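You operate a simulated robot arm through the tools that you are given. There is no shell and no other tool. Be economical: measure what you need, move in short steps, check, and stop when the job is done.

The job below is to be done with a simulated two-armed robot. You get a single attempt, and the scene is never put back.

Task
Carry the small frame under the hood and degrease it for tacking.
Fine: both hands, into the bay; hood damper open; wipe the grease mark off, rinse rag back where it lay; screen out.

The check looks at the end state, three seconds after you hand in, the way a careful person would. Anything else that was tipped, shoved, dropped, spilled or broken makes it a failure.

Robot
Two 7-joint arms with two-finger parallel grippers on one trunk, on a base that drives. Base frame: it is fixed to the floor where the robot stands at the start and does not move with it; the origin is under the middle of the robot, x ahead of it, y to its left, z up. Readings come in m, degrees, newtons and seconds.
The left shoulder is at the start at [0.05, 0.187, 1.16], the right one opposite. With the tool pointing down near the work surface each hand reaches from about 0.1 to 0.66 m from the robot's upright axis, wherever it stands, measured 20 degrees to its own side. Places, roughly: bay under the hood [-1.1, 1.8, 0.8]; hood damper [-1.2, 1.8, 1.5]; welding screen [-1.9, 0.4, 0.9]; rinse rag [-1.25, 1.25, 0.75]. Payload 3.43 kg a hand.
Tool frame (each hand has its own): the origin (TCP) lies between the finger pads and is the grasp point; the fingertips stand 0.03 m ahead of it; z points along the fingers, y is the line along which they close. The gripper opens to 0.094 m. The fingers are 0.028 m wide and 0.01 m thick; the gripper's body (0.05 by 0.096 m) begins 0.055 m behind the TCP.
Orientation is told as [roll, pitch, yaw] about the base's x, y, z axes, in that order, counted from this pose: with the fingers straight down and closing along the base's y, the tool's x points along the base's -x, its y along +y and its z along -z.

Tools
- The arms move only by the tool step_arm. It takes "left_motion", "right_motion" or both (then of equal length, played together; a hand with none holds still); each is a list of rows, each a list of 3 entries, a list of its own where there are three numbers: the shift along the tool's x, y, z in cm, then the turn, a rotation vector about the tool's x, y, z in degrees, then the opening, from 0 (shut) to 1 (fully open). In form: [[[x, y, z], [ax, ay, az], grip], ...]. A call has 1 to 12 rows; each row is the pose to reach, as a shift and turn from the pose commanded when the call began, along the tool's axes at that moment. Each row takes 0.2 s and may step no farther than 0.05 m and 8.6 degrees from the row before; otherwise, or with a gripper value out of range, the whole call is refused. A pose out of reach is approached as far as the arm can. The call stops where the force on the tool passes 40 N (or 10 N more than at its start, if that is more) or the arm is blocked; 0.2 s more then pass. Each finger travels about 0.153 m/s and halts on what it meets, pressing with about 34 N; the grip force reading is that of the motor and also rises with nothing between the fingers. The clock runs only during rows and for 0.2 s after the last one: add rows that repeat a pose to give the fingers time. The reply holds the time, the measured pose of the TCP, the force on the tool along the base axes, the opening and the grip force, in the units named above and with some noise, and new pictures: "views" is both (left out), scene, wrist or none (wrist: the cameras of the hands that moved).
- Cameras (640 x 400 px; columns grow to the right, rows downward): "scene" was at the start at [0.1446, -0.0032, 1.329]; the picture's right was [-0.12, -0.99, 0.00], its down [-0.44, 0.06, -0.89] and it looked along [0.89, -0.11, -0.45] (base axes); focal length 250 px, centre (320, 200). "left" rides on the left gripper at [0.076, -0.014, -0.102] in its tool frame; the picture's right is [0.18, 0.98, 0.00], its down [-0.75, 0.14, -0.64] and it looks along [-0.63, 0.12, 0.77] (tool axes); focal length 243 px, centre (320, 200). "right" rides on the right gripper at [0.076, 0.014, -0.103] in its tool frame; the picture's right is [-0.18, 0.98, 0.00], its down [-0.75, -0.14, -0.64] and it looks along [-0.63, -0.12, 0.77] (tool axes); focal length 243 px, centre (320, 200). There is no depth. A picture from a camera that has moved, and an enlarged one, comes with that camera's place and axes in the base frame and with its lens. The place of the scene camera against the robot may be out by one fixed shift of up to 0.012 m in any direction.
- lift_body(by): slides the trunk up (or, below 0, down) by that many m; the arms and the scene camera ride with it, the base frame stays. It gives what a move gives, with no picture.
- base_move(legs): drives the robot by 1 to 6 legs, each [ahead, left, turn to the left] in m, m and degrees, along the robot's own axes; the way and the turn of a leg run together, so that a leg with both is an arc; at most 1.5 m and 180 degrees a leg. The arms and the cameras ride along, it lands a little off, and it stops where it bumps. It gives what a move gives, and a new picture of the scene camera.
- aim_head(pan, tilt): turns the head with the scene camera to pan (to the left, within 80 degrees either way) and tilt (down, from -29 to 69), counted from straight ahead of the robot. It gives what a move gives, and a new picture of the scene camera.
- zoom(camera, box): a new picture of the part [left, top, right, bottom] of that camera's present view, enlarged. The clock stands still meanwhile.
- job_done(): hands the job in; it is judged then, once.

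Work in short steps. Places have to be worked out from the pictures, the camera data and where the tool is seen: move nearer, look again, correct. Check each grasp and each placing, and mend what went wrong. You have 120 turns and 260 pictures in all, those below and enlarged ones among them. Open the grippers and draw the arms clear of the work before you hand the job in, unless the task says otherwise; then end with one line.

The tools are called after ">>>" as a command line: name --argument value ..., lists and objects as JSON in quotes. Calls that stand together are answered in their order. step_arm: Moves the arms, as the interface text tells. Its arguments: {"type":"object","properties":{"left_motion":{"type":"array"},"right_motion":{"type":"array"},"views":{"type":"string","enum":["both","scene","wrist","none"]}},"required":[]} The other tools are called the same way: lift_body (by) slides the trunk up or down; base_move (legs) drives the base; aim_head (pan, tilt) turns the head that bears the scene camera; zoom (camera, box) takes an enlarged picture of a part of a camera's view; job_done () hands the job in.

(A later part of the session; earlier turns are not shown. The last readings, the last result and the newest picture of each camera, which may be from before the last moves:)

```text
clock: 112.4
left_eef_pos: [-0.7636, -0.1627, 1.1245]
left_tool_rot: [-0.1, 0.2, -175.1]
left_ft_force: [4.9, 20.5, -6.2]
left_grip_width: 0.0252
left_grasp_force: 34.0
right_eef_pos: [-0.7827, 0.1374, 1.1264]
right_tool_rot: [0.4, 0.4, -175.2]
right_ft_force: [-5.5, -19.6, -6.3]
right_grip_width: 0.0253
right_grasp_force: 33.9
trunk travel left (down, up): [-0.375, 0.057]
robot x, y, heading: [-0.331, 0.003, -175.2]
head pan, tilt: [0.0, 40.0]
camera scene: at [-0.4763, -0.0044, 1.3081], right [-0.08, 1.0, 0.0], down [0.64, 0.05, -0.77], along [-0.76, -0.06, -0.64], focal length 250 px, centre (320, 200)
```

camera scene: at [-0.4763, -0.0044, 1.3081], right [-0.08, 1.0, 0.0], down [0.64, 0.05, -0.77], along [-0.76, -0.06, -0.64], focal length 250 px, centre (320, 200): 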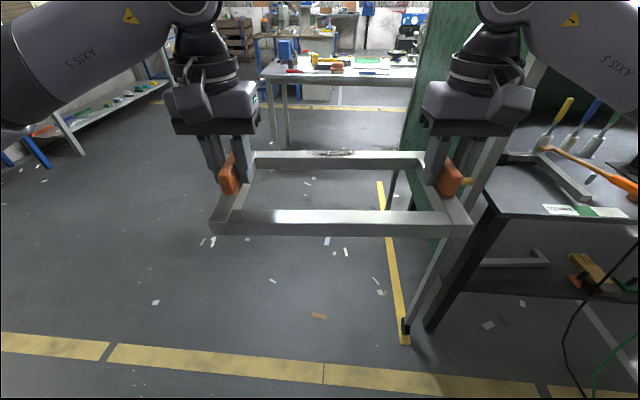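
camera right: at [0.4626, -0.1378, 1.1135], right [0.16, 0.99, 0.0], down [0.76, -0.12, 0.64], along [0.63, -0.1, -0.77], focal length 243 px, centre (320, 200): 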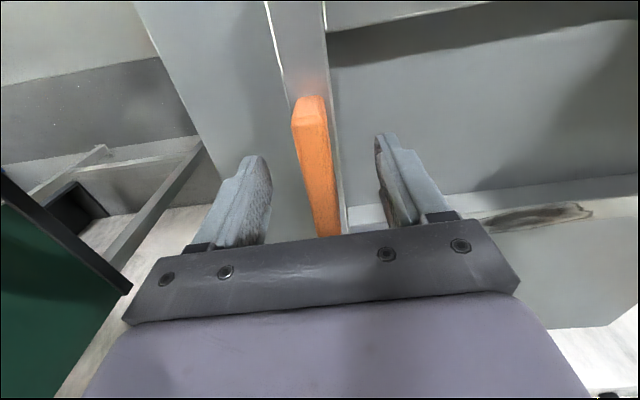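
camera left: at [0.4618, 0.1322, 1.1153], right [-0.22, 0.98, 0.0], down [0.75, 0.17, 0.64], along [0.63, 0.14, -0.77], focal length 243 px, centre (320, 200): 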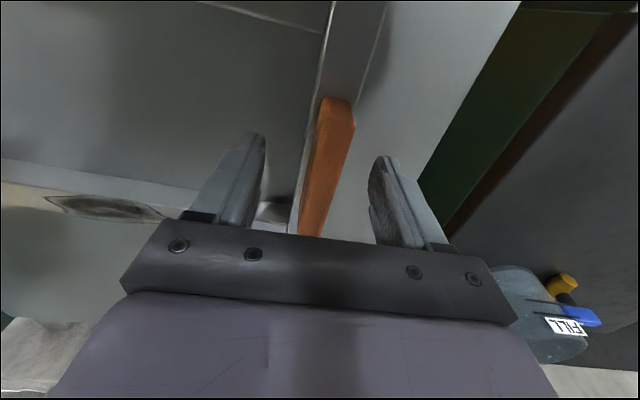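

Heading is −175°, so I correct −4.8° and slide right along the bench to y≈1.73.

>>> base_move --legs '[[0, 0, -4.8], [0, -1.0, 0], [0, -0.73, 0]]'

```text
clock: 121.6
left_eef_pos: [-0.7897, 1.5845, 1.1248]
left_tool_rot: [-0.2, 0.2, -179.0]
left_ft_force: [6.5, 3.2, -5.5]
left_grip_width: 0.0249
left_grasp_force: 34.4
right_eef_pos: [-0.7892, 1.8849, 1.125]
right_tool_rot: [0.4, 0.3, -179.1]
right_ft_force: [-6.8, -2.7, -6.3]
right_grip_width: 0.0255
right_grasp_force: 33.5
trunk travel left (down, up): [-0.375, 0.057]
robot x, y, heading: [-0.3459, 1.718, -179.1]
head pan, tilt: [0.0, 40.0]
camera scene: at [-0.4945, 1.7226, 1.3081], right [-0.02, 1.0, 0.0], down [0.64, 0.01, -0.77], along [-0.77, -0.01, -0.64], focal length 250 px, centre (320, 200)
```

scene: 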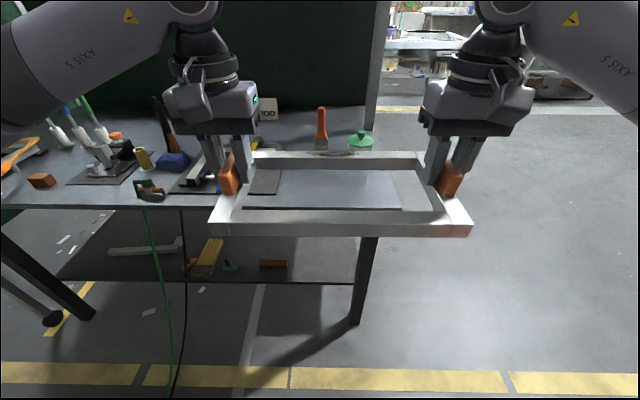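

Frame is over the bench front at mid y 1.735. I drive 0.26 m ahead and 0.025 m right so it hovers over the bay.

>>> base_move --legs '[[0.26, -0.03, -0.8]]'

```text
clock: 123.5
left_eef_pos: [-1.0561, 1.6195, 1.1248]
left_tool_rot: [-0.3, 0.2, -179.9]
left_ft_force: [6.7, -0.5, -5.8]
left_grip_width: 0.0249
left_grasp_force: 34.6
right_eef_pos: [-1.0521, 1.9199, 1.1264]
right_tool_rot: [0.5, 0.2, 179.9]
right_ft_force: [-7.4, -0.1, -6.8]
right_grip_width: 0.0254
right_grasp_force: 33.4
trunk travel left (down, up): [-0.375, 0.057]
robot x, y, heading: [-0.6087, 1.7469, 179.9]
head pan, tilt: [0.0, 40.0]
camera scene: at [-0.7584, 1.753, 1.308], right [0.0, 1.0, 0.0], down [0.64, 0.0, -0.77], along [-0.77, 0.0, -0.64], focal length 250 px, centre (320, 200)
```

scene: 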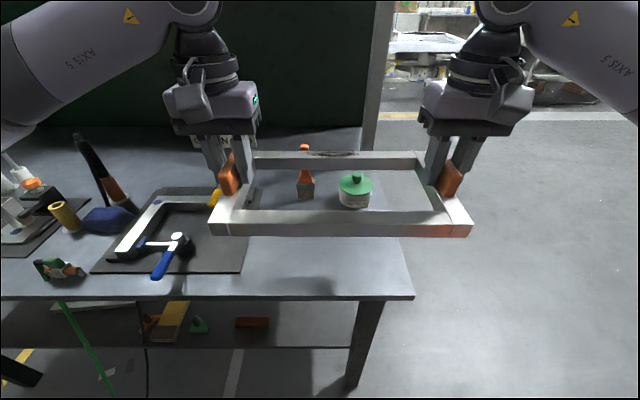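

Frame hovers right on target (mid y 1.77; mat edge 1.60, bench edge 1.93). I move forward 6.5 cm and lower to about 3 cm above the bench.

>>> step_arm --left_motion '[[[-2, 0, 0], [0, 0, 0], 0], [[-4.5, 0, 0], [0, 0, 0], 0], [[-6.5, 0, 0], [0, 0, 0], 0], [[-6.5, 0, 2], [0, 0, 0], 0], [[-6.5, 0, 4.5], [0, 0, 0], 0], [[-6.5, 0, 7], [0, 0, 0], 0], [[-6.5, 0, 9.5], [0, 0, 0], 0], [[-6.5, 0, 12], [0, 0, 0], 0], [[-6.5, 0, 14], [0, 0, 0], 0], [[-6.5, 0, 16], [0, 0, 0], 0], [[-6.5, 0, 16], [0, 0, 0], 0]]' --right_motion '[[[-2, 0, 0], [0, 0, 0], 0], [[-4.7, 0, 0], [0, 0, 0], 0], [[-6.8, 0, 0], [0, 0, 0], 0], [[-6.8, 0, 2], [0, 0, 0], 0], [[-6.8, 0, 4.5], [0, 0, 0], 0], [[-6.8, 0, 7], [0, 0, 0], 0], [[-6.8, 0, 9.5], [0, 0, 0], 0], [[-6.8, 0, 12], [0, 0, 0], 0], [[-6.8, 0, 14], [0, 0, 0], 0], [[-6.8, 0, 16], [0, 0, 0], 0], [[-6.8, 0, 16], [0, 0, 0], 0]]' --views "both"

```text
clock: 125.9
left_eef_pos: [-1.1196, 1.6197, 0.9624]
left_tool_rot: [-0.1, 0.2, -179.8]
left_ft_force: [0.2, -6.1, -5.5]
left_grip_width: 0.0249
left_grasp_force: 34.4
right_eef_pos: [-1.1177, 1.9193, 0.9643]
right_tool_rot: [0.3, 0.4, 180.0]
right_ft_force: [1.1, 5.9, -6.8]
right_grip_width: 0.025
right_grasp_force: 33.6
trunk travel left (down, up): [-0.375, 0.057]
robot x, y, heading: [-0.6098, 1.7476, 180.0]
head pan, tilt: [0.0, 40.0]
camera scene: at [-0.7578, 1.753, 1.3081], right [0.0, 1.0, 0.0], down [0.64, 0.0, -0.77], along [-0.77, 0.0, -0.64], focal length 250 px, centre (320, 200)
camera right: at [-1.0423, 1.9057, 1.0664], right [-0.19, -0.98, 0.0], down [-0.76, 0.15, 0.64], along [-0.63, 0.12, -0.77], focal length 243 px, centre (320, 200)
camera left: at [-1.0435, 1.634, 1.0669], right [0.19, -0.98, 0.0], down [-0.76, -0.14, 0.64], along [-0.63, -0.12, -0.77], focal length 243 px, centre (320, 200)
```

scene: 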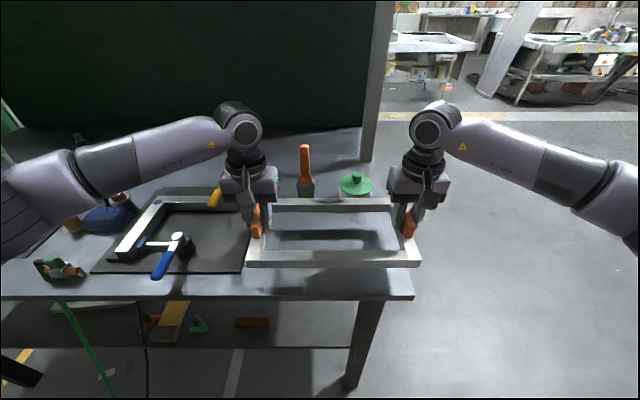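
right: 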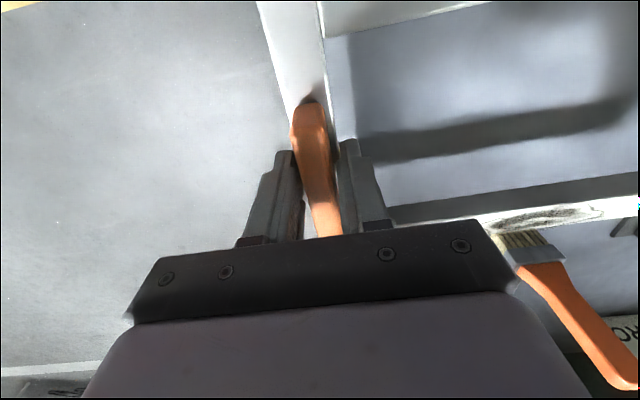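
left: 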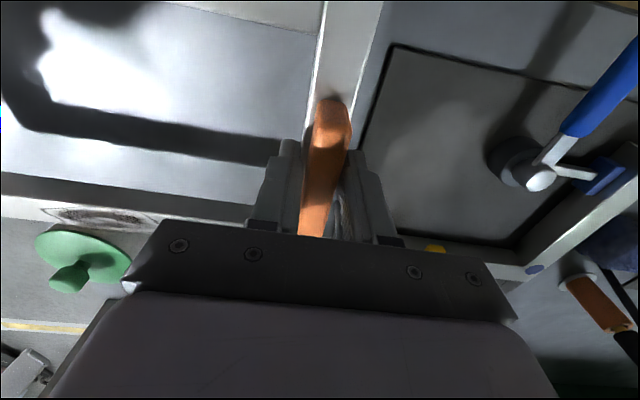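

The far bar would be close to the pot (~2 cm), and the right bar slightly overhangs. I shift 1.8 cm toward me and 0.8 cm left, then lower 3 cm slowly.

>>> step_arm --left_motion '[[[0.9, 0.4, 0], [0, 0, 0], 0], [[1.8, 0.8, 0], [0, 0, 0], 0], [[1.8, 0.8, 1], [0, 0, 0], 0], [[1.8, 0.8, 2], [0, 0, 0], 0], [[1.8, 0.8, 2.5], [0, 0, 0], 0], [[1.8, 0.8, 3], [0, 0, 0], 0], [[1.8, 0.8, 3], [0, 0, 0], 0]]' --right_motion '[[[0.9, 0.4, 0], [0, 0, 0], 0], [[1.8, 0.8, 0], [0, 0, 0], 0], [[1.8, 0.8, 1], [0, 0, 0], 0], [[1.8, 0.8, 2], [0, 0, 0], 0], [[1.8, 0.8, 2.5], [0, 0, 0], 0], [[1.8, 0.8, 3.1], [0, 0, 0], 0], [[1.8, 0.8, 3.1], [0, 0, 0], 0]]' --views "both"

```text
clock: 127.5
left_eef_pos: [-1.1012, 1.6106, 0.9335]
left_tool_rot: [-0.1, 0.4, -180.1]
left_ft_force: [0.8, -10.8, -6.6]
left_grip_width: 0.025
left_grasp_force: 34.3
right_eef_pos: [-1.0996, 1.9098, 0.9344]
right_tool_rot: [0.3, 0.2, 179.9]
right_ft_force: [-1.5, 11.1, -4.6]
right_grip_width: 0.025
right_grasp_force: 34.6
trunk travel left (down, up): [-0.375, 0.057]
robot x, y, heading: [-0.6077, 1.7438, 180.0]
head pan, tilt: [0.0, 40.0]
camera scene: at [-0.7579, 1.7529, 1.3081], right [0.0, 1.0, 0.0], down [0.64, 0.0, -0.77], along [-0.77, 0.0, -0.64], focal length 250 px, centre (320, 200)
camera right: at [-1.0237, 1.8977, 1.0365], right [-0.19, -0.98, 0.0], down [-0.76, 0.15, 0.64], along [-0.63, 0.12, -0.77], focal length 243 px, centre (320, 200)
camera left: at [-1.0261, 1.6257, 1.0378], right [0.18, -0.98, 0.0], down [-0.76, -0.14, 0.64], along [-0.63, -0.12, -0.77], focal length 243 px, centre (320, 200)
```

scene: 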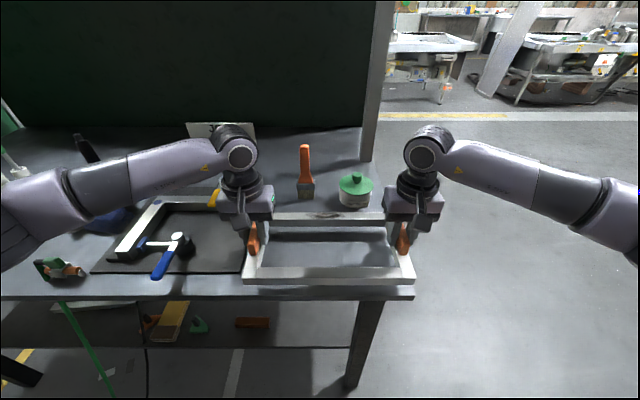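
right: 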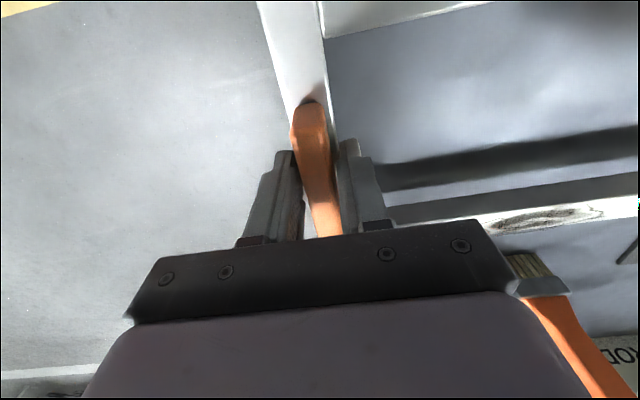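
left: 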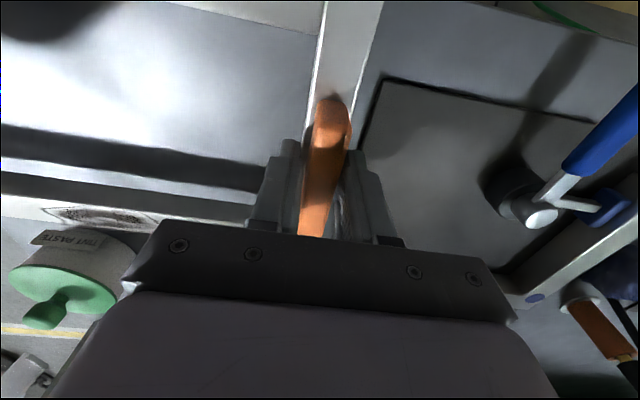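

Still hanging free. Lower another 1.2 cm slowly.

>>> step_arm --left_motion '[[[0, 0, 0.4], [0, 0, 0], 0], [[0, 0, 0.8], [0, 0, 0], 0], [[0, 0, 1.2], [0, 0, 0], 0], [[0, 0, 1.2], [0, 0, 0], 0]]' --right_motion '[[[0, 0, 0.4], [0, 0, 0], 0], [[0, 0, 0.8], [0, 0, 0], 0], [[0, 0, 1.2], [0, 0, 0], 0], [[0, 0, 1.2], [0, 0, 0], 0]]' --views "none"

```text
clock: 128.5
left_eef_pos: [-1.1021, 1.6107, 0.9224]
left_tool_rot: [0.0, 0.4, -180.0]
left_ft_force: [5.0, -16.0, -6.9]
left_grip_width: 0.0249
left_grasp_force: 33.7
right_eef_pos: [-1.0989, 1.9108, 0.9208]
right_tool_rot: [0.2, 0.3, 179.9]
right_ft_force: [-3.1, 16.4, -5.4]
right_grip_width: 0.0249
right_grasp_force: 34.7
trunk travel left (down, up): [-0.375, 0.057]
robot x, y, heading: [-0.6106, 1.7444, 179.8]
head pan, tilt: [0.0, 40.0]
```

Still free; I relax the squeeze by 2 mm a side and continue down.

>>> step_arm --left_motion '[[[0, 0.2, 0.3], [0, 0, 0], 0], [[0, 0.2, 0.6], [0, 0, 0], 0], [[0, 0.2, 0.9], [0, 0, 0], 0], [[0, 0.2, 1.2], [0, 0, 0], 0], [[0, 0.2, 1.2], [0, 0, 0], 0]]' --right_motion '[[[0, -0.2, 0.3], [0, 0, 0], 0], [[0, -0.2, 0.6], [0, 0, 0], 0], [[0, -0.2, 0.9], [0, 0, 0], 0], [[0, -0.2, 1.2], [0, 0, 0], 0], [[0, -0.2, 1.2], [0, 0, 0], 0]]' --views "scene"

>>> zoom --camera "scene" --box '[200, 170, 460, 332]'

```text
clock: 129.7
left_eef_pos: [-1.1023, 1.6113, 0.9093]
left_tool_rot: [-0.3, 0.3, 179.9]
left_ft_force: [3.6, -2.6, -4.7]
left_grip_width: 0.025
left_grasp_force: 34.2
right_eef_pos: [-1.0993, 1.9127, 0.9101]
right_tool_rot: [0.5, 0.3, 179.9]
right_ft_force: [-4.1, 1.9, -6.8]
right_grip_width: 0.0247
right_grasp_force: 33.8
trunk travel left (down, up): [-0.375, 0.057]
robot x, y, heading: [-0.6092, 1.744, 180.2]
head pan, tilt: [0.0, 40.0]
camera scene: at [-0.7579, 1.7529, 1.3081], right [0.0, 1.0, 0.0], down [0.64, 0.0, -0.77], along [-0.77, 0.0, -0.64], focal length 250 px, centre (320, 200)
```

scene: 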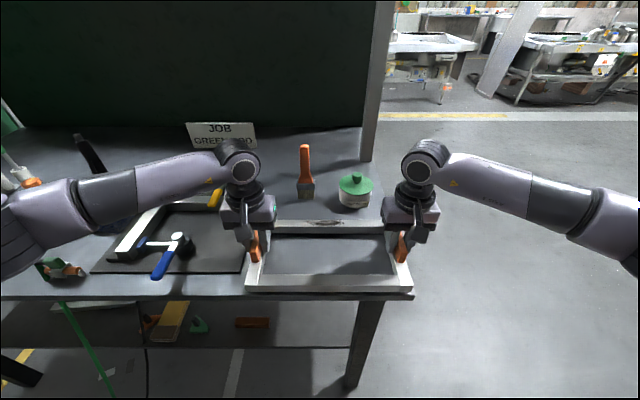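

```text
2.46 times, centred on (330, 251) of scene
camera zoom: at [-0.7579, 1.7529, 1.3081], right [0.0, 1.0, 0.0], down [0.64, 0.0, -0.77], along [-0.77, 0.0, -0.64], focal length 616 px, centre (295, 74)
```

zoom: 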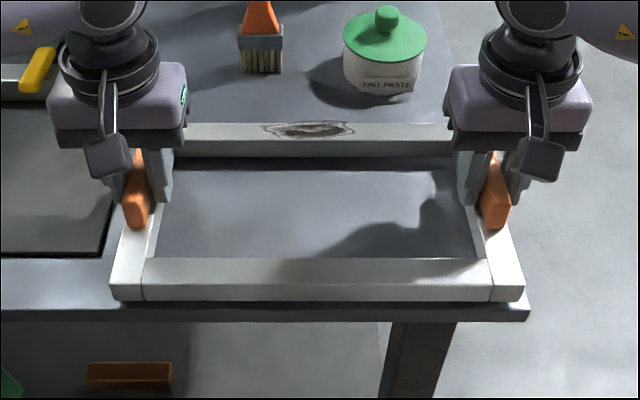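

Nearly down; the frame sits within the bench edge. I continue in 3 mm steps.

>>> step_arm --left_motion '[[[0, 0, 0.3], [0, 0, 0], 0], [[0, 0, 0.6], [0, 0, 0], 0], [[0, 0, 0.9], [0, 0, 0], 0], [[0, 0, 0.9], [0, 0, 0], 0]]' --right_motion '[[[0, 0, 0.3], [0, 0, 0], 0], [[0, 0, 0.6], [0, 0, 0], 0], [[0, 0, 0.9], [0, 0, 0], 0], [[0, 0, 0.9], [0, 0, 0], 0]]' --views "none"

```text
clock: 130.7
left_eef_pos: [-1.101, 1.6114, 0.9036]
left_tool_rot: [-0.3, 0.1, 179.9]
left_ft_force: [2.1, 5.7, 10.2]
left_grip_width: 0.0249
left_grasp_force: 34.3
right_eef_pos: [-1.0992, 1.9121, 0.9033]
right_tool_rot: [0.6, 0.1, 179.9]
right_ft_force: [-7.6, -4.3, 6.9]
right_grip_width: 0.025
right_grasp_force: 34.3
trunk travel left (down, up): [-0.375, 0.057]
robot x, y, heading: [-0.6091, 1.7438, 180.2]
head pan, tilt: [0.0, 40.0]
```

Contact made. I open both grippers and rise straight up.

>>> step_arm --left_motion '[[[0, 0, 0], [0, 0, 0], 0.4], [[0, 0, 0], [0, 0, 0], 0.7], [[0, 0, 0], [0, 0, 0], 0.7], [[0, 0, -3], [0, 0, 0], 0.7], [[0, 0, -7], [0, 0, 0], 0.7], [[0, 0, -11], [0, 0, 0], 0.7], [[2, 0, -15], [0, 0, 0], 0.7], [[5, 0, -18], [0, 0, 0], 0.7]]' --right_motion '[[[0, 0, 0], [0, 0, 0], 0.4], [[0, 0, 0], [0, 0, 0], 0.7], [[0, 0, 0], [0, 0, 0], 0.7], [[0, 0, -3], [0, 0, 0], 0.7], [[0, 0, -7], [0, 0, 0], 0.7], [[0, 0, -11], [0, 0, 0], 0.7], [[2, 0, -15], [0, 0, 0], 0.7], [[5, 0, -18], [0, 0, 0], 0.7]]' --views "both"

```text
clock: 132.5
left_eef_pos: [-1.052, 1.6096, 1.0816]
left_tool_rot: [-0.2, 0.2, -180.0]
left_ft_force: [-0.2, -0.4, 0.5]
left_grip_width: 0.066
left_grasp_force: 0.0
right_eef_pos: [-1.049, 1.9158, 1.0812]
right_tool_rot: [0.3, 0.2, 179.9]
right_ft_force: [0.1, -0.2, -0.6]
right_grip_width: 0.0658
right_grasp_force: 0.0
trunk travel left (down, up): [-0.375, 0.057]
robot x, y, heading: [-0.6081, 1.7478, 180.0]
head pan, tilt: [0.0, 40.0]
camera scene: at [-0.7561, 1.7529, 1.3083], right [0.0, 1.0, 0.0], down [0.64, 0.0, -0.77], along [-0.77, 0.0, -0.64], focal length 250 px, centre (320, 200)
camera right: at [-0.9721, 1.9023, 1.1832], right [-0.18, -0.98, 0.01], down [-0.76, 0.15, 0.64], along [-0.63, 0.11, -0.77], focal length 243 px, centre (320, 200)
camera left: at [-0.9758, 1.6232, 1.186], right [0.18, -0.98, 0.0], down [-0.76, -0.14, 0.64], along [-0.63, -0.12, -0.77], focal length 243 px, centre (320, 200)
```

scene: 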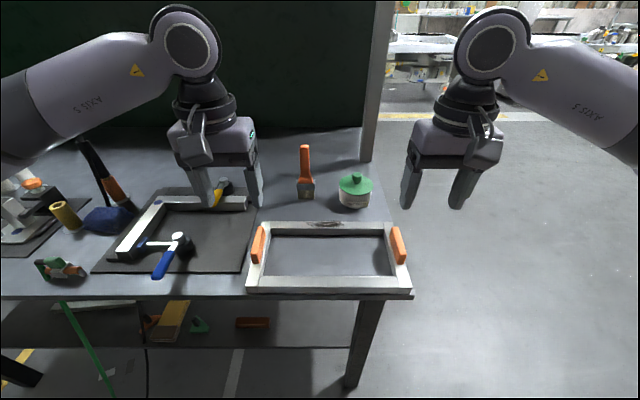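
right: 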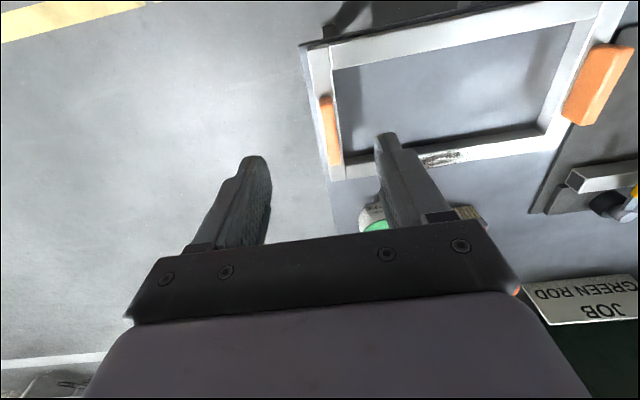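
left: 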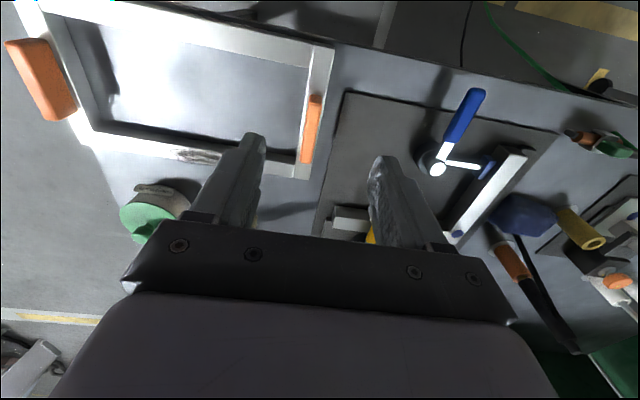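

Frame is flat in the bay; brush and pot untouched. Grease mark centre ≈(−1.175, 1.763). Now I zoom at the blue item at about (−1.19, 1.23) to confirm it is the rag.

>>> zoom --camera "left" --box '[440, 100, 640, 300]'

>>> zoom --camera "scene" --box '[0, 130, 240, 300]'

```text
2.00 times, centred on (540, 200) of left
camera zoom: at [-0.9758, 1.6232, 1.186], right [0.18, -0.98, 0.0], down [-0.76, -0.14, 0.64], along [-0.63, -0.12, -0.77], focal length 485 px, centre (-120, 200)
```

zoom: 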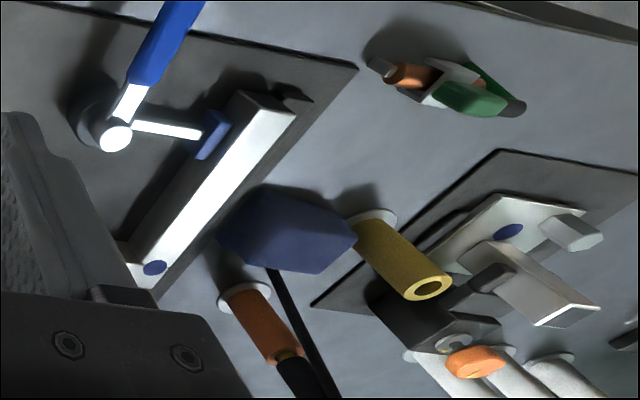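

```text
2.35 times, centred on (120, 215) of scene
camera zoom: at [-0.7561, 1.7529, 1.3083], right [0.0, 1.0, 0.0], down [0.64, 0.0, -0.77], along [-0.77, 0.0, -0.64], focal length 589 px, centre (791, 165)
```

zoom: 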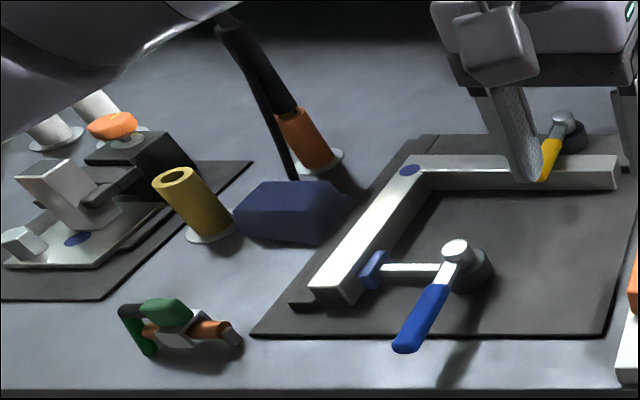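

The blue folded pad is the rag; short side along x, with the yellow tube and fixture at its ends, so I'll grasp it across x. I raise both hands and yaw the left by 90°, then slide the base left.

>>> step_arm --left_motion '[[[2, 0, -4], [0, 0, 8.5], 1], [[4, 0, -8], [0, 0, 17], 1], [[6, 0, -11], [0, 0, 25.5], 1], [[7, 0, -12], [0, 0, 34], 1], [[7, 0, -12], [0, 0, 42.5], 1], [[7, 0, -12], [0, 0, 51], 1], [[7, 0, -12], [0, 0, 59.5], 1], [[7, 0, -12], [0, 0, 68], 1], [[7, 0, -12], [0, 0, 76.5], 1], [[7, 0, -12], [0, 0, 85], 1], [[7, 0, -12], [0, 0, 90], 1], [[7, 0, -12], [0, 0, 90], 1]]' --right_motion '[[[2, 0, -4], [0, 0, 0], 1], [[4, 0, -8], [0, 0, 0], 1], [[6, 0, -11], [0, 0, 0], 1], [[7, 0, -12], [0, 0, 0], 1], [[8, 0, -12], [0, 0, 0], 1], [[8, 0, -12], [0, 0, 0], 1], [[8, 0, -12], [0, 0, 0], 1], [[8, 0, -12], [0, 0, 0], 1], [[8, 0, -12], [0, 0, 0], 1], [[8, 0, -12], [0, 0, 0], 1], [[8, 0, -12], [0, 0, 0], 1], [[8, 0, -12], [0, 0, 0], 1]]' --views "none"

>>> base_move --legs '[[0, 0.38, 0]]'

```text
clock: 135.1
left_eef_pos: [-0.9091, 1.6413, 1.1792]
left_tool_rot: [-0.2, -0.2, 90.0]
left_ft_force: [0.2, -1.2, 0.1]
left_grip_width: 0.0942
left_grasp_force: 0.0
left hand out of reach, approached as far as the arm can: row 9, 10, 11, 12
right_eef_pos: [-0.9705, 1.9143, 1.2025]
right_tool_rot: [0.4, 0.4, 179.8]
right_ft_force: [0.2, -0.6, 0.4]
right_grip_width: 0.094
right_grasp_force: 0.0
trunk travel left (down, up): [-0.375, 0.057]
robot x, y, heading: [-0.6113, 1.7471, 180.2]
head pan, tilt: [0.0, 40.0]
```

```text
clock: 137.6
left_eef_pos: [-0.9094, 1.2554, 1.1791]
left_tool_rot: [-0.2, -0.2, 90.0]
left_ft_force: [-0.1, 0.1, 0.8]
left_grip_width: 0.094
left_grasp_force: 0.1
right_eef_pos: [-0.97, 1.5282, 1.2028]
right_tool_rot: [0.4, 0.2, 179.8]
right_ft_force: [0.2, -0.3, 0.0]
right_grip_width: 0.0941
right_grasp_force: 0.0
trunk travel left (down, up): [-0.375, 0.057]
robot x, y, heading: [-0.6122, 1.3589, 179.9]
head pan, tilt: [0.0, 40.0]
camera scene: at [-0.7574, 1.3664, 1.3083], right [0.0, 1.0, 0.0], down [0.64, 0.0, -0.77], along [-0.77, 0.0, -0.64], focal length 250 px, centre (320, 200)
```

scene: 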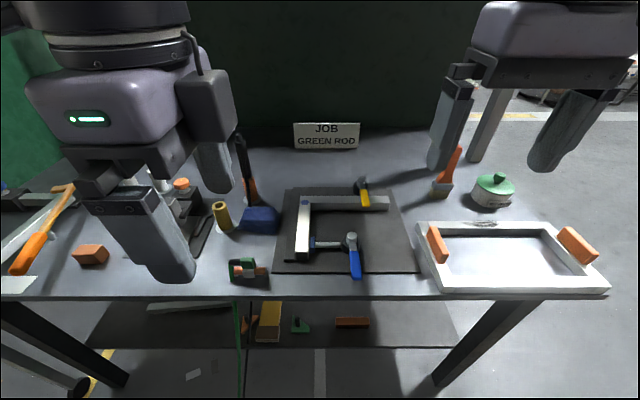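

Rag centre ≈(−1.19, 1.225). I move the left hand above it at z≈1.08 and look.

>>> step_arm --left_motion '[[[0, 4.5, 0], [0, 0, 0], 1], [[0.5, 9, 0], [0, 0, 0], 1], [[1, 13.5, 0], [0, 0, 0], 1], [[1.5, 18, 0], [0, 0, 0], 1], [[2, 22, 2], [0, 0, 0], 1], [[2.5, 26, 5], [0, 0, 0], 1], [[2.5, 28, 8], [0, 0, 0], 1], [[2.5, 28, 10], [0, 0, 0], 1], [[2.5, 28, 10], [0, 0, 0], 1]]' --views "both"

```text
refused: row 6 steps farther than a row can; nothing moved
```

>>> step_arm --left_motion '[[[0, 4.5, 0], [0, 0, 0], 1], [[0.5, 9, 0], [0, 0, 0], 1], [[1, 13.5, 0], [0, 0, 0], 1], [[1.5, 18, 0], [0, 0, 0], 1], [[2, 22, 2], [0, 0, 0], 1], [[2.5, 25.5, 4], [0, 0, 0], 1], [[2.5, 28, 7], [0, 0, 0], 1], [[2.5, 28, 10], [0, 0, 0], 1], [[2.5, 28, 10], [0, 0, 0], 1]]' --views "both"

```text
clock: 139.6
left_eef_pos: [-0.9357, 1.2979, 1.1032]
left_tool_rot: [-0.2, -0.2, 90.2]
left_ft_force: [0.0, 0.2, -0.2]
left_grip_width: 0.0942
left_grasp_force: 0.1
left hand out of reach, approached as far as the arm can: row 1, 2, 3, 4, 5, 6, 7, 8, 9
right_eef_pos: [-0.9696, 1.5296, 1.202]
right_tool_rot: [0.3, 0.2, 179.8]
right_ft_force: [0.9, 0.0, 0.2]
right_grip_width: 0.0939
right_grasp_force: 0.0
trunk travel left (down, up): [-0.375, 0.057]
robot x, y, heading: [-0.6079, 1.3576, 179.8]
head pan, tilt: [0.0, 40.0]
camera scene: at [-0.7574, 1.3669, 1.3083], right [0.0, 1.0, 0.0], down [0.64, 0.0, -0.77], along [-0.77, 0.0, -0.64], focal length 250 px, centre (320, 200)
camera left: at [-0.9215, 1.2221, 1.2067], right [-0.98, -0.19, 0.0], down [-0.14, 0.75, 0.64], along [-0.12, 0.63, -0.76], focal length 243 px, centre (320, 200)
```

scene: 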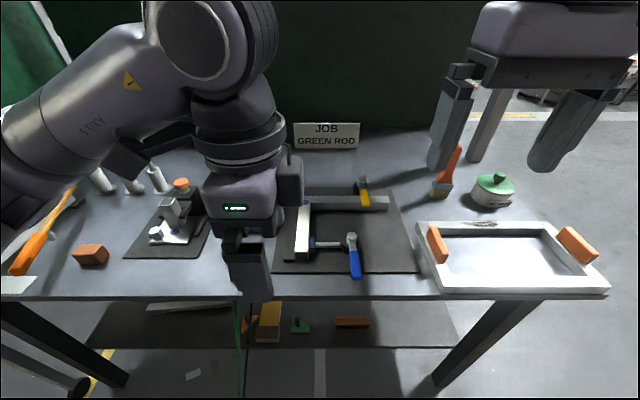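
left: 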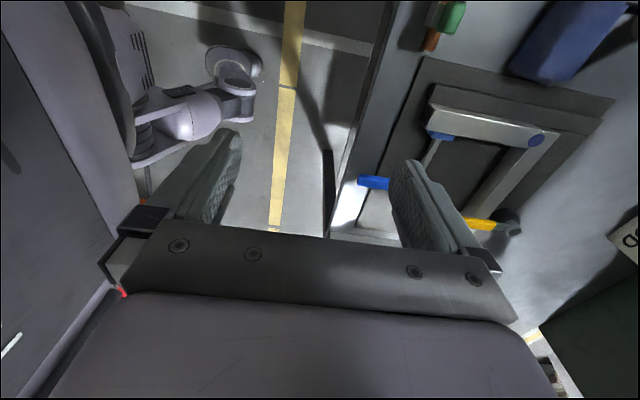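

This yaw direction is at the wrist limit. I rotate the left hand the other way (back through neutral to the opposite 90°).

>>> step_arm --left_motion '[[[0, 0, -3], [0, 0, -8.5], 1], [[0, 0, -6], [0, 0, -17], 1], [[0, 0, -8], [0, 0, -25.5], 1], [[0, 0, -8], [0, 0, -34], 1], [[0, 0, -8], [0, 0, -42.5], 1], [[0, 0, -8], [0, 0, -51], 1], [[0, 0, -8], [0, 0, -59.5], 1], [[0, 0, -8], [0, 0, -68], 1], [[0, 0, -8], [0, 0, -76.5], 1], [[0, 0, -8], [0, 0, -85], 1], [[0, 0, -8], [0, 0, -90], 1], [[0, 0, -8], [0, 0, -90], 1]]' --views "none"

>>> step_arm --left_motion '[[[-2, 0.5, 0], [0, 0, -8.5], 1], [[-4, 1, 0], [0, 0, -17], 1], [[-6, 1.5, 0], [0, 0, -25.5], 1], [[-8, 2, 0], [0, 0, -34], 1], [[-10, 2.5, 0], [0, 0, -42.5], 1], [[-12, 3, 0], [0, 0, -51], 1], [[-14, 4, 0], [0, 0, -59.5], 1], [[-16, 4, 0], [0, 0, -68], 1], [[-17, 4, 0], [0, 0, -76.5], 1], [[-18, 4, 0], [0, 0, -85], 1], [[-19, 4, 0], [0, 0, -90], 1], [[-19, 4, 0], [0, 0, -90], 1]]' --views "wrist"

```text
clock: 142.2
left_eef_pos: [-0.948, 1.2881, 1.1896]
left_tool_rot: [-0.1, 0.2, -179.9]
left_ft_force: [0.3, -0.2, 0.1]
left_grip_width: 0.0939
left_grasp_force: 0.0
right_eef_pos: [-0.9701, 1.5278, 1.2036]
right_tool_rot: [0.4, 0.3, 179.8]
right_ft_force: [0.1, -0.3, -0.3]
right_grip_width: 0.0941
right_grasp_force: 0.0
trunk travel left (down, up): [-0.375, 0.057]
robot x, y, heading: [-0.6078, 1.3586, 179.9]
head pan, tilt: [0.0, 40.0]
```

```text
clock: 144.8
left_eef_pos: [-1.1384, 1.2474, 1.1898]
left_tool_rot: [0.2, 0.3, -90.0]
left_ft_force: [-0.7, -0.3, -0.3]
left_grip_width: 0.094
left_grasp_force: 0.2
right_eef_pos: [-0.9697, 1.5289, 1.2012]
right_tool_rot: [0.5, 0.1, 179.8]
right_ft_force: [-0.5, 0.0, 0.1]
right_grip_width: 0.0942
right_grasp_force: 0.0
trunk travel left (down, up): [-0.375, 0.057]
robot x, y, heading: [-0.6078, 1.3571, 179.9]
head pan, tilt: [0.0, 40.0]
camera left: at [-1.1528, 1.3232, 1.2929], right [0.98, 0.19, 0.0], down [0.14, -0.76, 0.64], along [0.12, -0.63, -0.77], focal length 243 px, centre (320, 200)
```

left: 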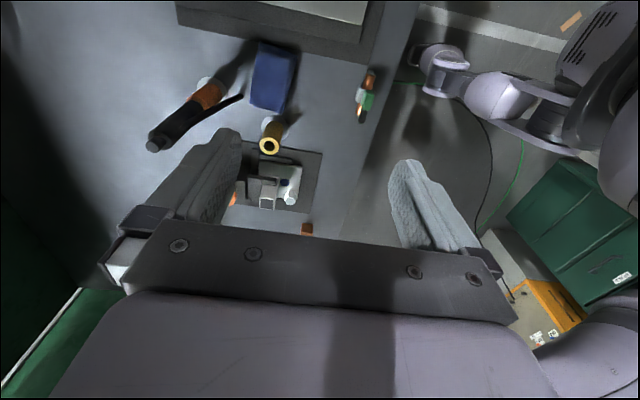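

Reached. Rag top centre ≈(−1.197, 1.225), spanning ~6.5 cm in x. I descend to z≈1.0 over it and verify.

>>> step_arm --left_motion '[[[-0.5, -2, 1], [0, 0, 0], 1], [[-1, -4, 4], [0, 0, 0], 1], [[-1.3, -5.5, 8], [0, 0, 0], 1], [[-1.3, -5.5, 12], [0, 0, 0], 1], [[-1.3, -5.5, 16], [0, 0, 0], 1], [[-1.3, -5.5, 19], [0, 0, 0], 1], [[-1.3, -5.5, 19], [0, 0, 0], 1]]' --views "both"

```text
clock: 146.4
left_eef_pos: [-1.1907, 1.2365, 0.9993]
left_tool_rot: [0.1, 0.2, -90.0]
left_ft_force: [0.3, 0.8, 0.4]
left_grip_width: 0.094
left_grasp_force: 0.1
right_eef_pos: [-0.9707, 1.5274, 1.2024]
right_tool_rot: [0.3, 0.2, 179.8]
right_ft_force: [-1.2, -0.5, -0.2]
right_grip_width: 0.0939
right_grasp_force: 0.0
trunk travel left (down, up): [-0.375, 0.057]
robot x, y, heading: [-0.6082, 1.3612, 179.7]
head pan, tilt: [0.0, 40.0]
camera scene: at [-0.7573, 1.3669, 1.3083], right [0.0, 1.0, 0.0], down [0.64, 0.0, -0.77], along [-0.77, 0.0, -0.64], focal length 250 px, centre (320, 200)
camera left: at [-1.2056, 1.3119, 1.103], right [0.98, 0.18, 0.0], down [0.14, -0.76, 0.64], along [0.12, -0.63, -0.77], focal length 243 px, centre (320, 200)
```

scene: 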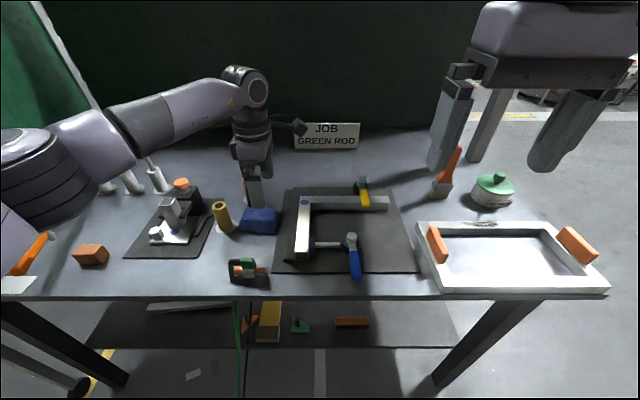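
left: 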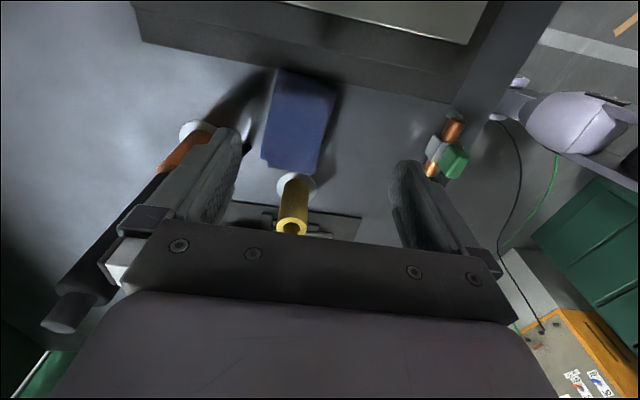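

Rag spans x −1.231…−1.177; torch stands ~4 cm beyond the far finger. I centre slightly, narrow the opening and descend to z≈0.91.

>>> step_arm --left_motion '[[[-0.5, -0.8, 1], [0, 0, 0], 0.92], [[-0.5, -0.8, 3], [0, 0, 0], 0.92], [[-0.5, -0.8, 5], [0, 0, 0], 0.92], [[-0.5, -0.8, 7], [0, 0, 0], 0.92], [[-0.5, -0.8, 8.9], [0, 0, 0], 0.92], [[-0.5, -0.8, 8.9], [0, 0, 0], 0.92]]' --views "both"

>>> zoom --camera "scene" --box '[180, 120, 340, 300]'

```text
clock: 147.8
left_eef_pos: [-1.1996, 1.2319, 0.9104]
left_tool_rot: [0.1, 0.1, -90.0]
left_ft_force: [-0.7, 0.5, -0.3]
left_grip_width: 0.0865
left_grasp_force: 0.0
right_eef_pos: [-0.9695, 1.529, 1.2033]
right_tool_rot: [0.4, 0.1, 179.8]
right_ft_force: [0.1, -0.3, 0.2]
right_grip_width: 0.094
right_grasp_force: 0.1
trunk travel left (down, up): [-0.375, 0.057]
robot x, y, heading: [-0.6111, 1.3601, 179.9]
head pan, tilt: [0.0, 40.0]
camera scene: at [-0.7574, 1.3668, 1.3083], right [0.0, 1.0, 0.0], down [0.64, 0.0, -0.77], along [-0.77, 0.0, -0.64], focal length 250 px, centre (320, 200)
camera left: at [-1.2148, 1.3081, 1.0143], right [0.98, 0.18, 0.0], down [0.14, -0.76, 0.64], along [0.12, -0.63, -0.77], focal length 243 px, centre (320, 200)
```

scene: 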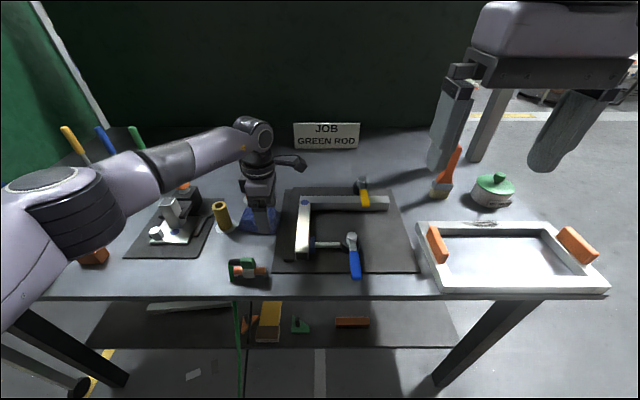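
left: 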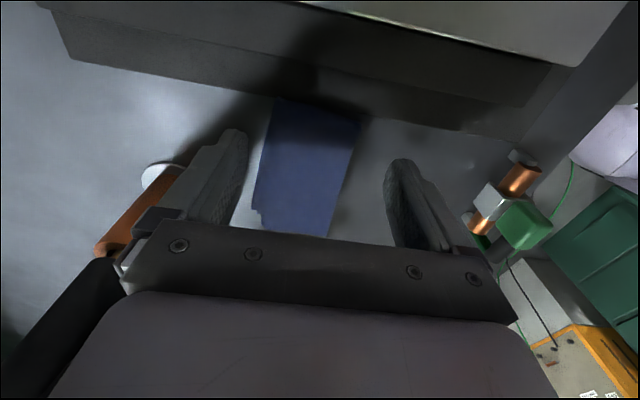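

```text
2.22 times, centred on (260, 210) of scene
camera zoom: at [-0.7574, 1.3668, 1.3083], right [0.0, 1.0, 0.0], down [0.64, 0.0, -0.77], along [-0.77, 0.0, -0.64], focal length 557 px, centre (453, 178)
```

zoom: 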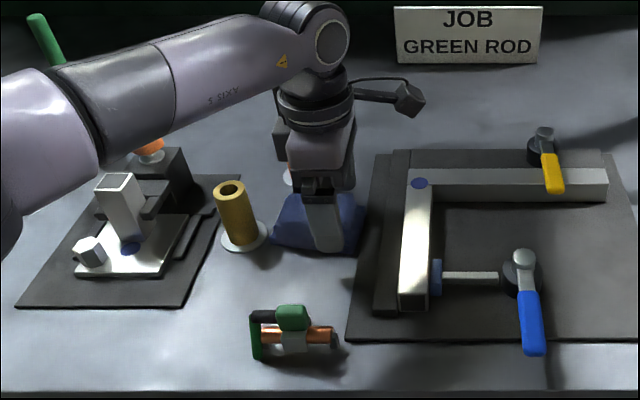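

Fingers straddle the rag. I remember this pose (−1.1996, 1.2319, 0.910) for putting it back, and close.

>>> step_arm --left_motion '[[[0, 0, 0], [0, 0, 0], 0.7], [[0, 0, 0], [0, 0, 0], 0.4], [[0, 0, 0], [0, 0, 0], 0.2], [[0, 0, 0], [0, 0, 0], 0], [[0, 0, 0], [0, 0, 0], 0]]' --views "wrist"

```text
clock: 149.0
left_eef_pos: [-1.2002, 1.2319, 0.9104]
left_tool_rot: [0.2, 0.2, -90.0]
left_ft_force: [-0.5, -0.4, -0.2]
left_grip_width: 0.0579
left_grasp_force: 33.7
right_eef_pos: [-0.9705, 1.529, 1.2022]
right_tool_rot: [0.3, 0.2, 179.8]
right_ft_force: [0.0, -0.5, -0.4]
right_grip_width: 0.0938
right_grasp_force: 0.1
trunk travel left (down, up): [-0.375, 0.057]
robot x, y, heading: [-0.6087, 1.3589, 180.3]
head pan, tilt: [0.0, 40.0]
camera left: at [-1.2147, 1.3082, 1.0146], right [0.98, 0.18, 0.0], down [0.14, -0.76, 0.64], along [0.12, -0.63, -0.77], focal length 243 px, centre (320, 200)
```

left: 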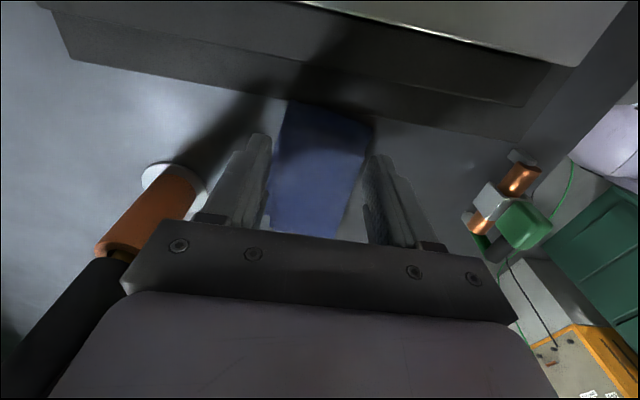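

Rag held (58 mm). I lift it straight up 15 cm, draw it toward me and check the scene.

>>> step_arm --left_motion '[[[0, 0, -2], [0, 0, 0], 0], [[0, 0, -5], [0, 0, 0], 0], [[0, 0, -8], [0, 0, 0], 0], [[0, 0, -12], [0, 0, 0], 0], [[0, 0, -16], [0, 0, 0], 0], [[0, 3, -19], [0, 0, 0], 0], [[0, 6, -21], [0, 0, 0], 0], [[0, 9, -21], [0, 0, 0], 0], [[0, 12, -21], [0, 0, 0], 0], [[0, 12, -21], [0, 0, 0], 0]]' --views "both"

```text
clock: 151.2
left_eef_pos: [-1.0815, 1.226, 1.1224]
left_tool_rot: [0.2, 0.2, -89.9]
left_ft_force: [-0.4, 0.1, 0.0]
left_grip_width: 0.0574
left_grasp_force: 34.0
right_eef_pos: [-0.9704, 1.5274, 1.2006]
right_tool_rot: [0.5, 0.3, 179.7]
right_ft_force: [0.7, 0.0, 0.3]
right_grip_width: 0.0938
right_grasp_force: 0.1
trunk travel left (down, up): [-0.375, 0.057]
robot x, y, heading: [-0.6087, 1.3577, 179.8]
head pan, tilt: [0.0, 40.0]
camera scene: at [-0.7576, 1.3669, 1.3082], right [0.0, 1.0, 0.0], down [0.64, 0.0, -0.77], along [-0.77, 0.0, -0.64], focal length 250 px, centre (320, 200)
camera left: at [-1.0971, 1.3029, 1.2247], right [0.98, 0.18, 0.0], down [0.14, -0.76, 0.64], along [0.12, -0.63, -0.77], focal length 243 px, centre (320, 200)
```

scene: 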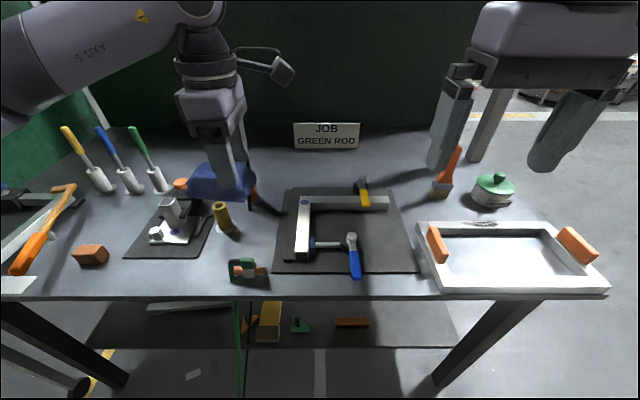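
left: 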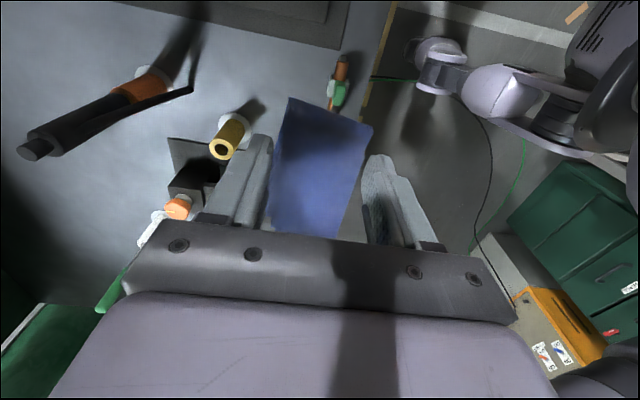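

Rag in hand, everything else untouched. I slide the base right 0.535 m so the left hand lines up with the grease mark.

>>> base_move --legs '[[0, -0.535, 0]]'

```text
clock: 154.3
left_eef_pos: [-1.0809, 1.7613, 1.1212]
left_tool_rot: [0.2, 0.1, -90.2]
left_ft_force: [0.9, 0.1, -0.2]
left_grip_width: 0.056
left_grasp_force: 33.6
right_eef_pos: [-0.9686, 2.0623, 1.2027]
right_tool_rot: [0.4, 0.2, 179.7]
right_ft_force: [-0.7, 0.7, 0.2]
right_grip_width: 0.0941
right_grasp_force: 0.0
trunk travel left (down, up): [-0.375, 0.057]
robot x, y, heading: [-0.6037, 1.8923, 179.8]
head pan, tilt: [0.0, 40.0]
camera scene: at [-0.7556, 1.8997, 1.3083], right [0.0, 1.0, 0.0], down [0.64, 0.0, -0.77], along [-0.77, 0.0, -0.64], focal length 250 px, centre (320, 200)
```

scene: 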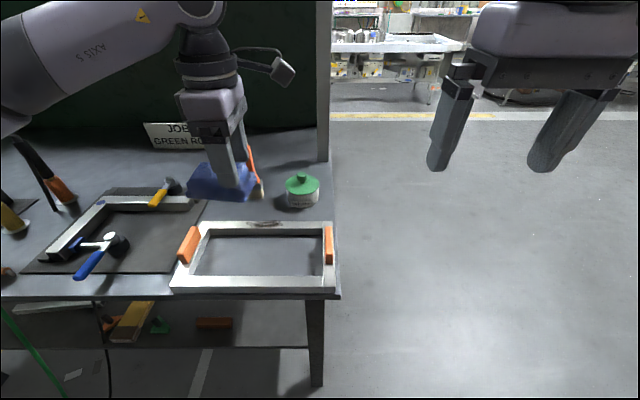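

Mark at ≈(−1.178, 1.764). I move the rag over the mark and lower to ~2 cm above.

>>> step_arm --left_motion '[[[0, -3, 2], [0, 0, 0], 0], [[0, -6, 5], [0, 0, 0], 0], [[0, -9.3, 8], [0, 0, 0], 0], [[0, -9.3, 11], [0, 0, 0], 0], [[0, -9.3, 14], [0, 0, 0], 0], [[0, -9.3, 15.5], [0, 0, 0], 0], [[0, -9.3, 15.5], [0, 0, 0], 0]]' --views "both"

>>> zoom --camera "scene" --box '[160, 150, 360, 300]'

```text
clock: 155.9
left_eef_pos: [-1.1749, 1.7593, 0.9653]
left_tool_rot: [0.2, 0.1, -90.1]
left_ft_force: [-0.7, 0.0, -0.8]
left_grip_width: 0.0558
left_grasp_force: 34.2
right_eef_pos: [-0.9683, 2.0619, 1.203]
right_tool_rot: [0.4, 0.2, 179.7]
right_ft_force: [-0.5, -0.4, 0.4]
right_grip_width: 0.0938
right_grasp_force: 0.0
trunk travel left (down, up): [-0.375, 0.057]
robot x, y, heading: [-0.6087, 1.8909, 179.8]
head pan, tilt: [0.0, 40.0]
camera scene: at [-0.7556, 1.8993, 1.3083], right [0.0, 1.0, 0.0], down [0.64, 0.0, -0.77], along [-0.77, 0.0, -0.64], focal length 250 px, centre (320, 200)
camera left: at [-1.1886, 1.8364, 1.0696], right [0.98, 0.18, 0.0], down [0.14, -0.76, 0.64], along [0.12, -0.63, -0.77], focal length 243 px, centre (320, 200)
```

scene: 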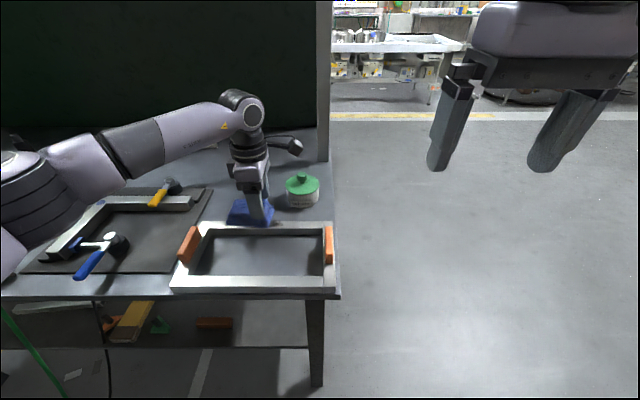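
left: 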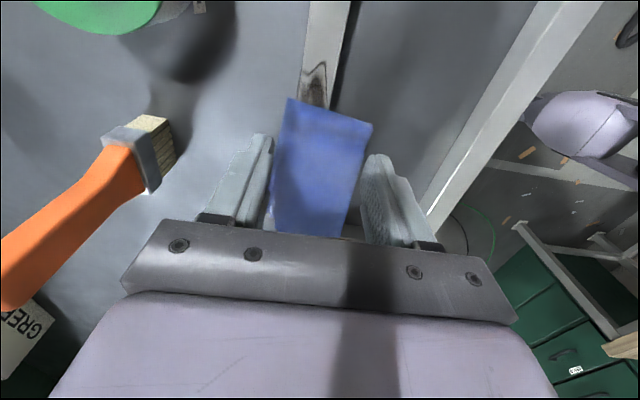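

```text
2.67 times, centred on (260, 225) of scene
camera zoom: at [-0.7556, 1.8993, 1.3083], right [0.0, 1.0, 0.0], down [0.64, 0.0, -0.77], along [-0.77, 0.0, -0.64], focal length 668 px, centre (480, 133)
```

zoom: 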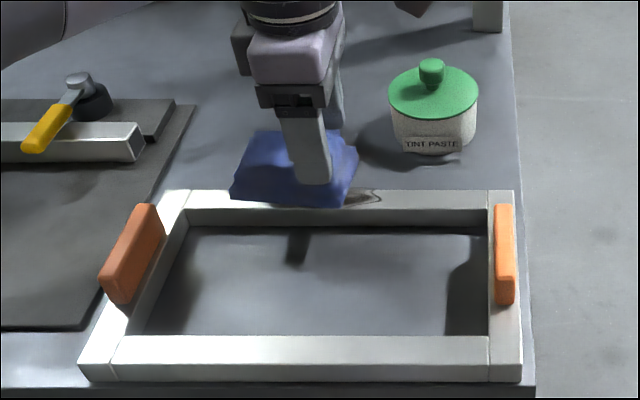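

Mark runs y≈1.725–1.805 on the bar at x≈−1.184. I centre on it and lower slowly to contact.

>>> step_arm --left_motion '[[[0, -0.6, 1], [0, 0, 0], 0], [[0, -0.6, 1.6], [0, 0, 0], 0], [[0, -0.6, 2.1], [0, 0, 0], 0], [[0, -0.6, 2.5], [0, 0, 0], 0], [[0, -0.6, 2.8], [0, 0, 0], 0], [[0, -0.6, 2.8], [0, 0, 0], 0]]' --views "wrist"

```text
clock: 157.3
left_eef_pos: [-1.1791, 1.7608, 0.9396]
left_tool_rot: [0.2, 0.1, -90.1]
left_ft_force: [0.8, -0.1, -0.3]
left_grip_width: 0.0555
left_grasp_force: 34.2
right_eef_pos: [-0.9672, 2.0629, 1.2028]
right_tool_rot: [0.4, 0.2, 179.8]
right_ft_force: [0.1, 0.9, -0.2]
right_grip_width: 0.094
right_grasp_force: 0.2
trunk travel left (down, up): [-0.375, 0.057]
robot x, y, heading: [-0.6086, 1.8911, 179.7]
head pan, tilt: [0.0, 40.0]
camera left: at [-1.194, 1.8365, 1.0416], right [0.98, 0.18, 0.0], down [0.14, -0.76, 0.64], along [0.12, -0.63, -0.77], focal length 243 px, centre (320, 200)
```

left: 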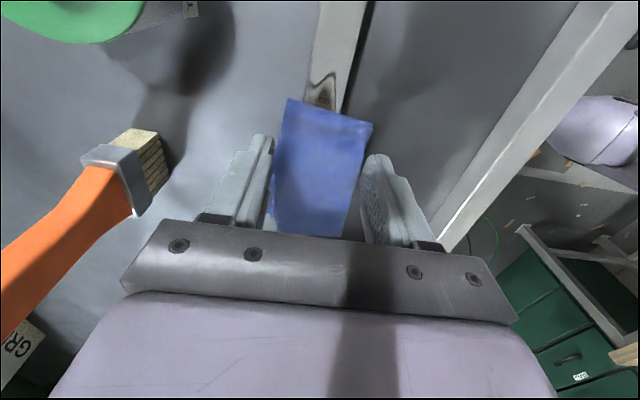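

No contact yet; continue down in 4 mm steps.

>>> step_arm --left_motion '[[[0, 0, 0.4], [0, 0, 0], 0], [[0, 0, 0.8], [0, 0, 0], 0], [[0, 0, 1.2], [0, 0, 0], 0], [[0, 0, 1.2], [0, 0, 0], 0]]' --views "none"

```text
clock: 158.1
left_eef_pos: [-1.1821, 1.7609, 0.9359]
left_tool_rot: [-0.5, 0.6, -90.1]
left_ft_force: [7.1, -2.7, 16.7]
left_grip_width: 0.0551
left_grasp_force: 33.8
right_eef_pos: [-0.9669, 2.0611, 1.203]
right_tool_rot: [0.4, 0.3, 179.6]
right_ft_force: [0.1, -0.2, 0.2]
right_grip_width: 0.0937
right_grasp_force: 0.1
trunk travel left (down, up): [-0.375, 0.057]
robot x, y, heading: [-0.6076, 1.8944, 179.9]
head pan, tilt: [0.0, 40.0]
stopped in row 4 (left hand): the force on the tool passed its limit (the readings are from after the stop); the commanded pose is now the measured one
```

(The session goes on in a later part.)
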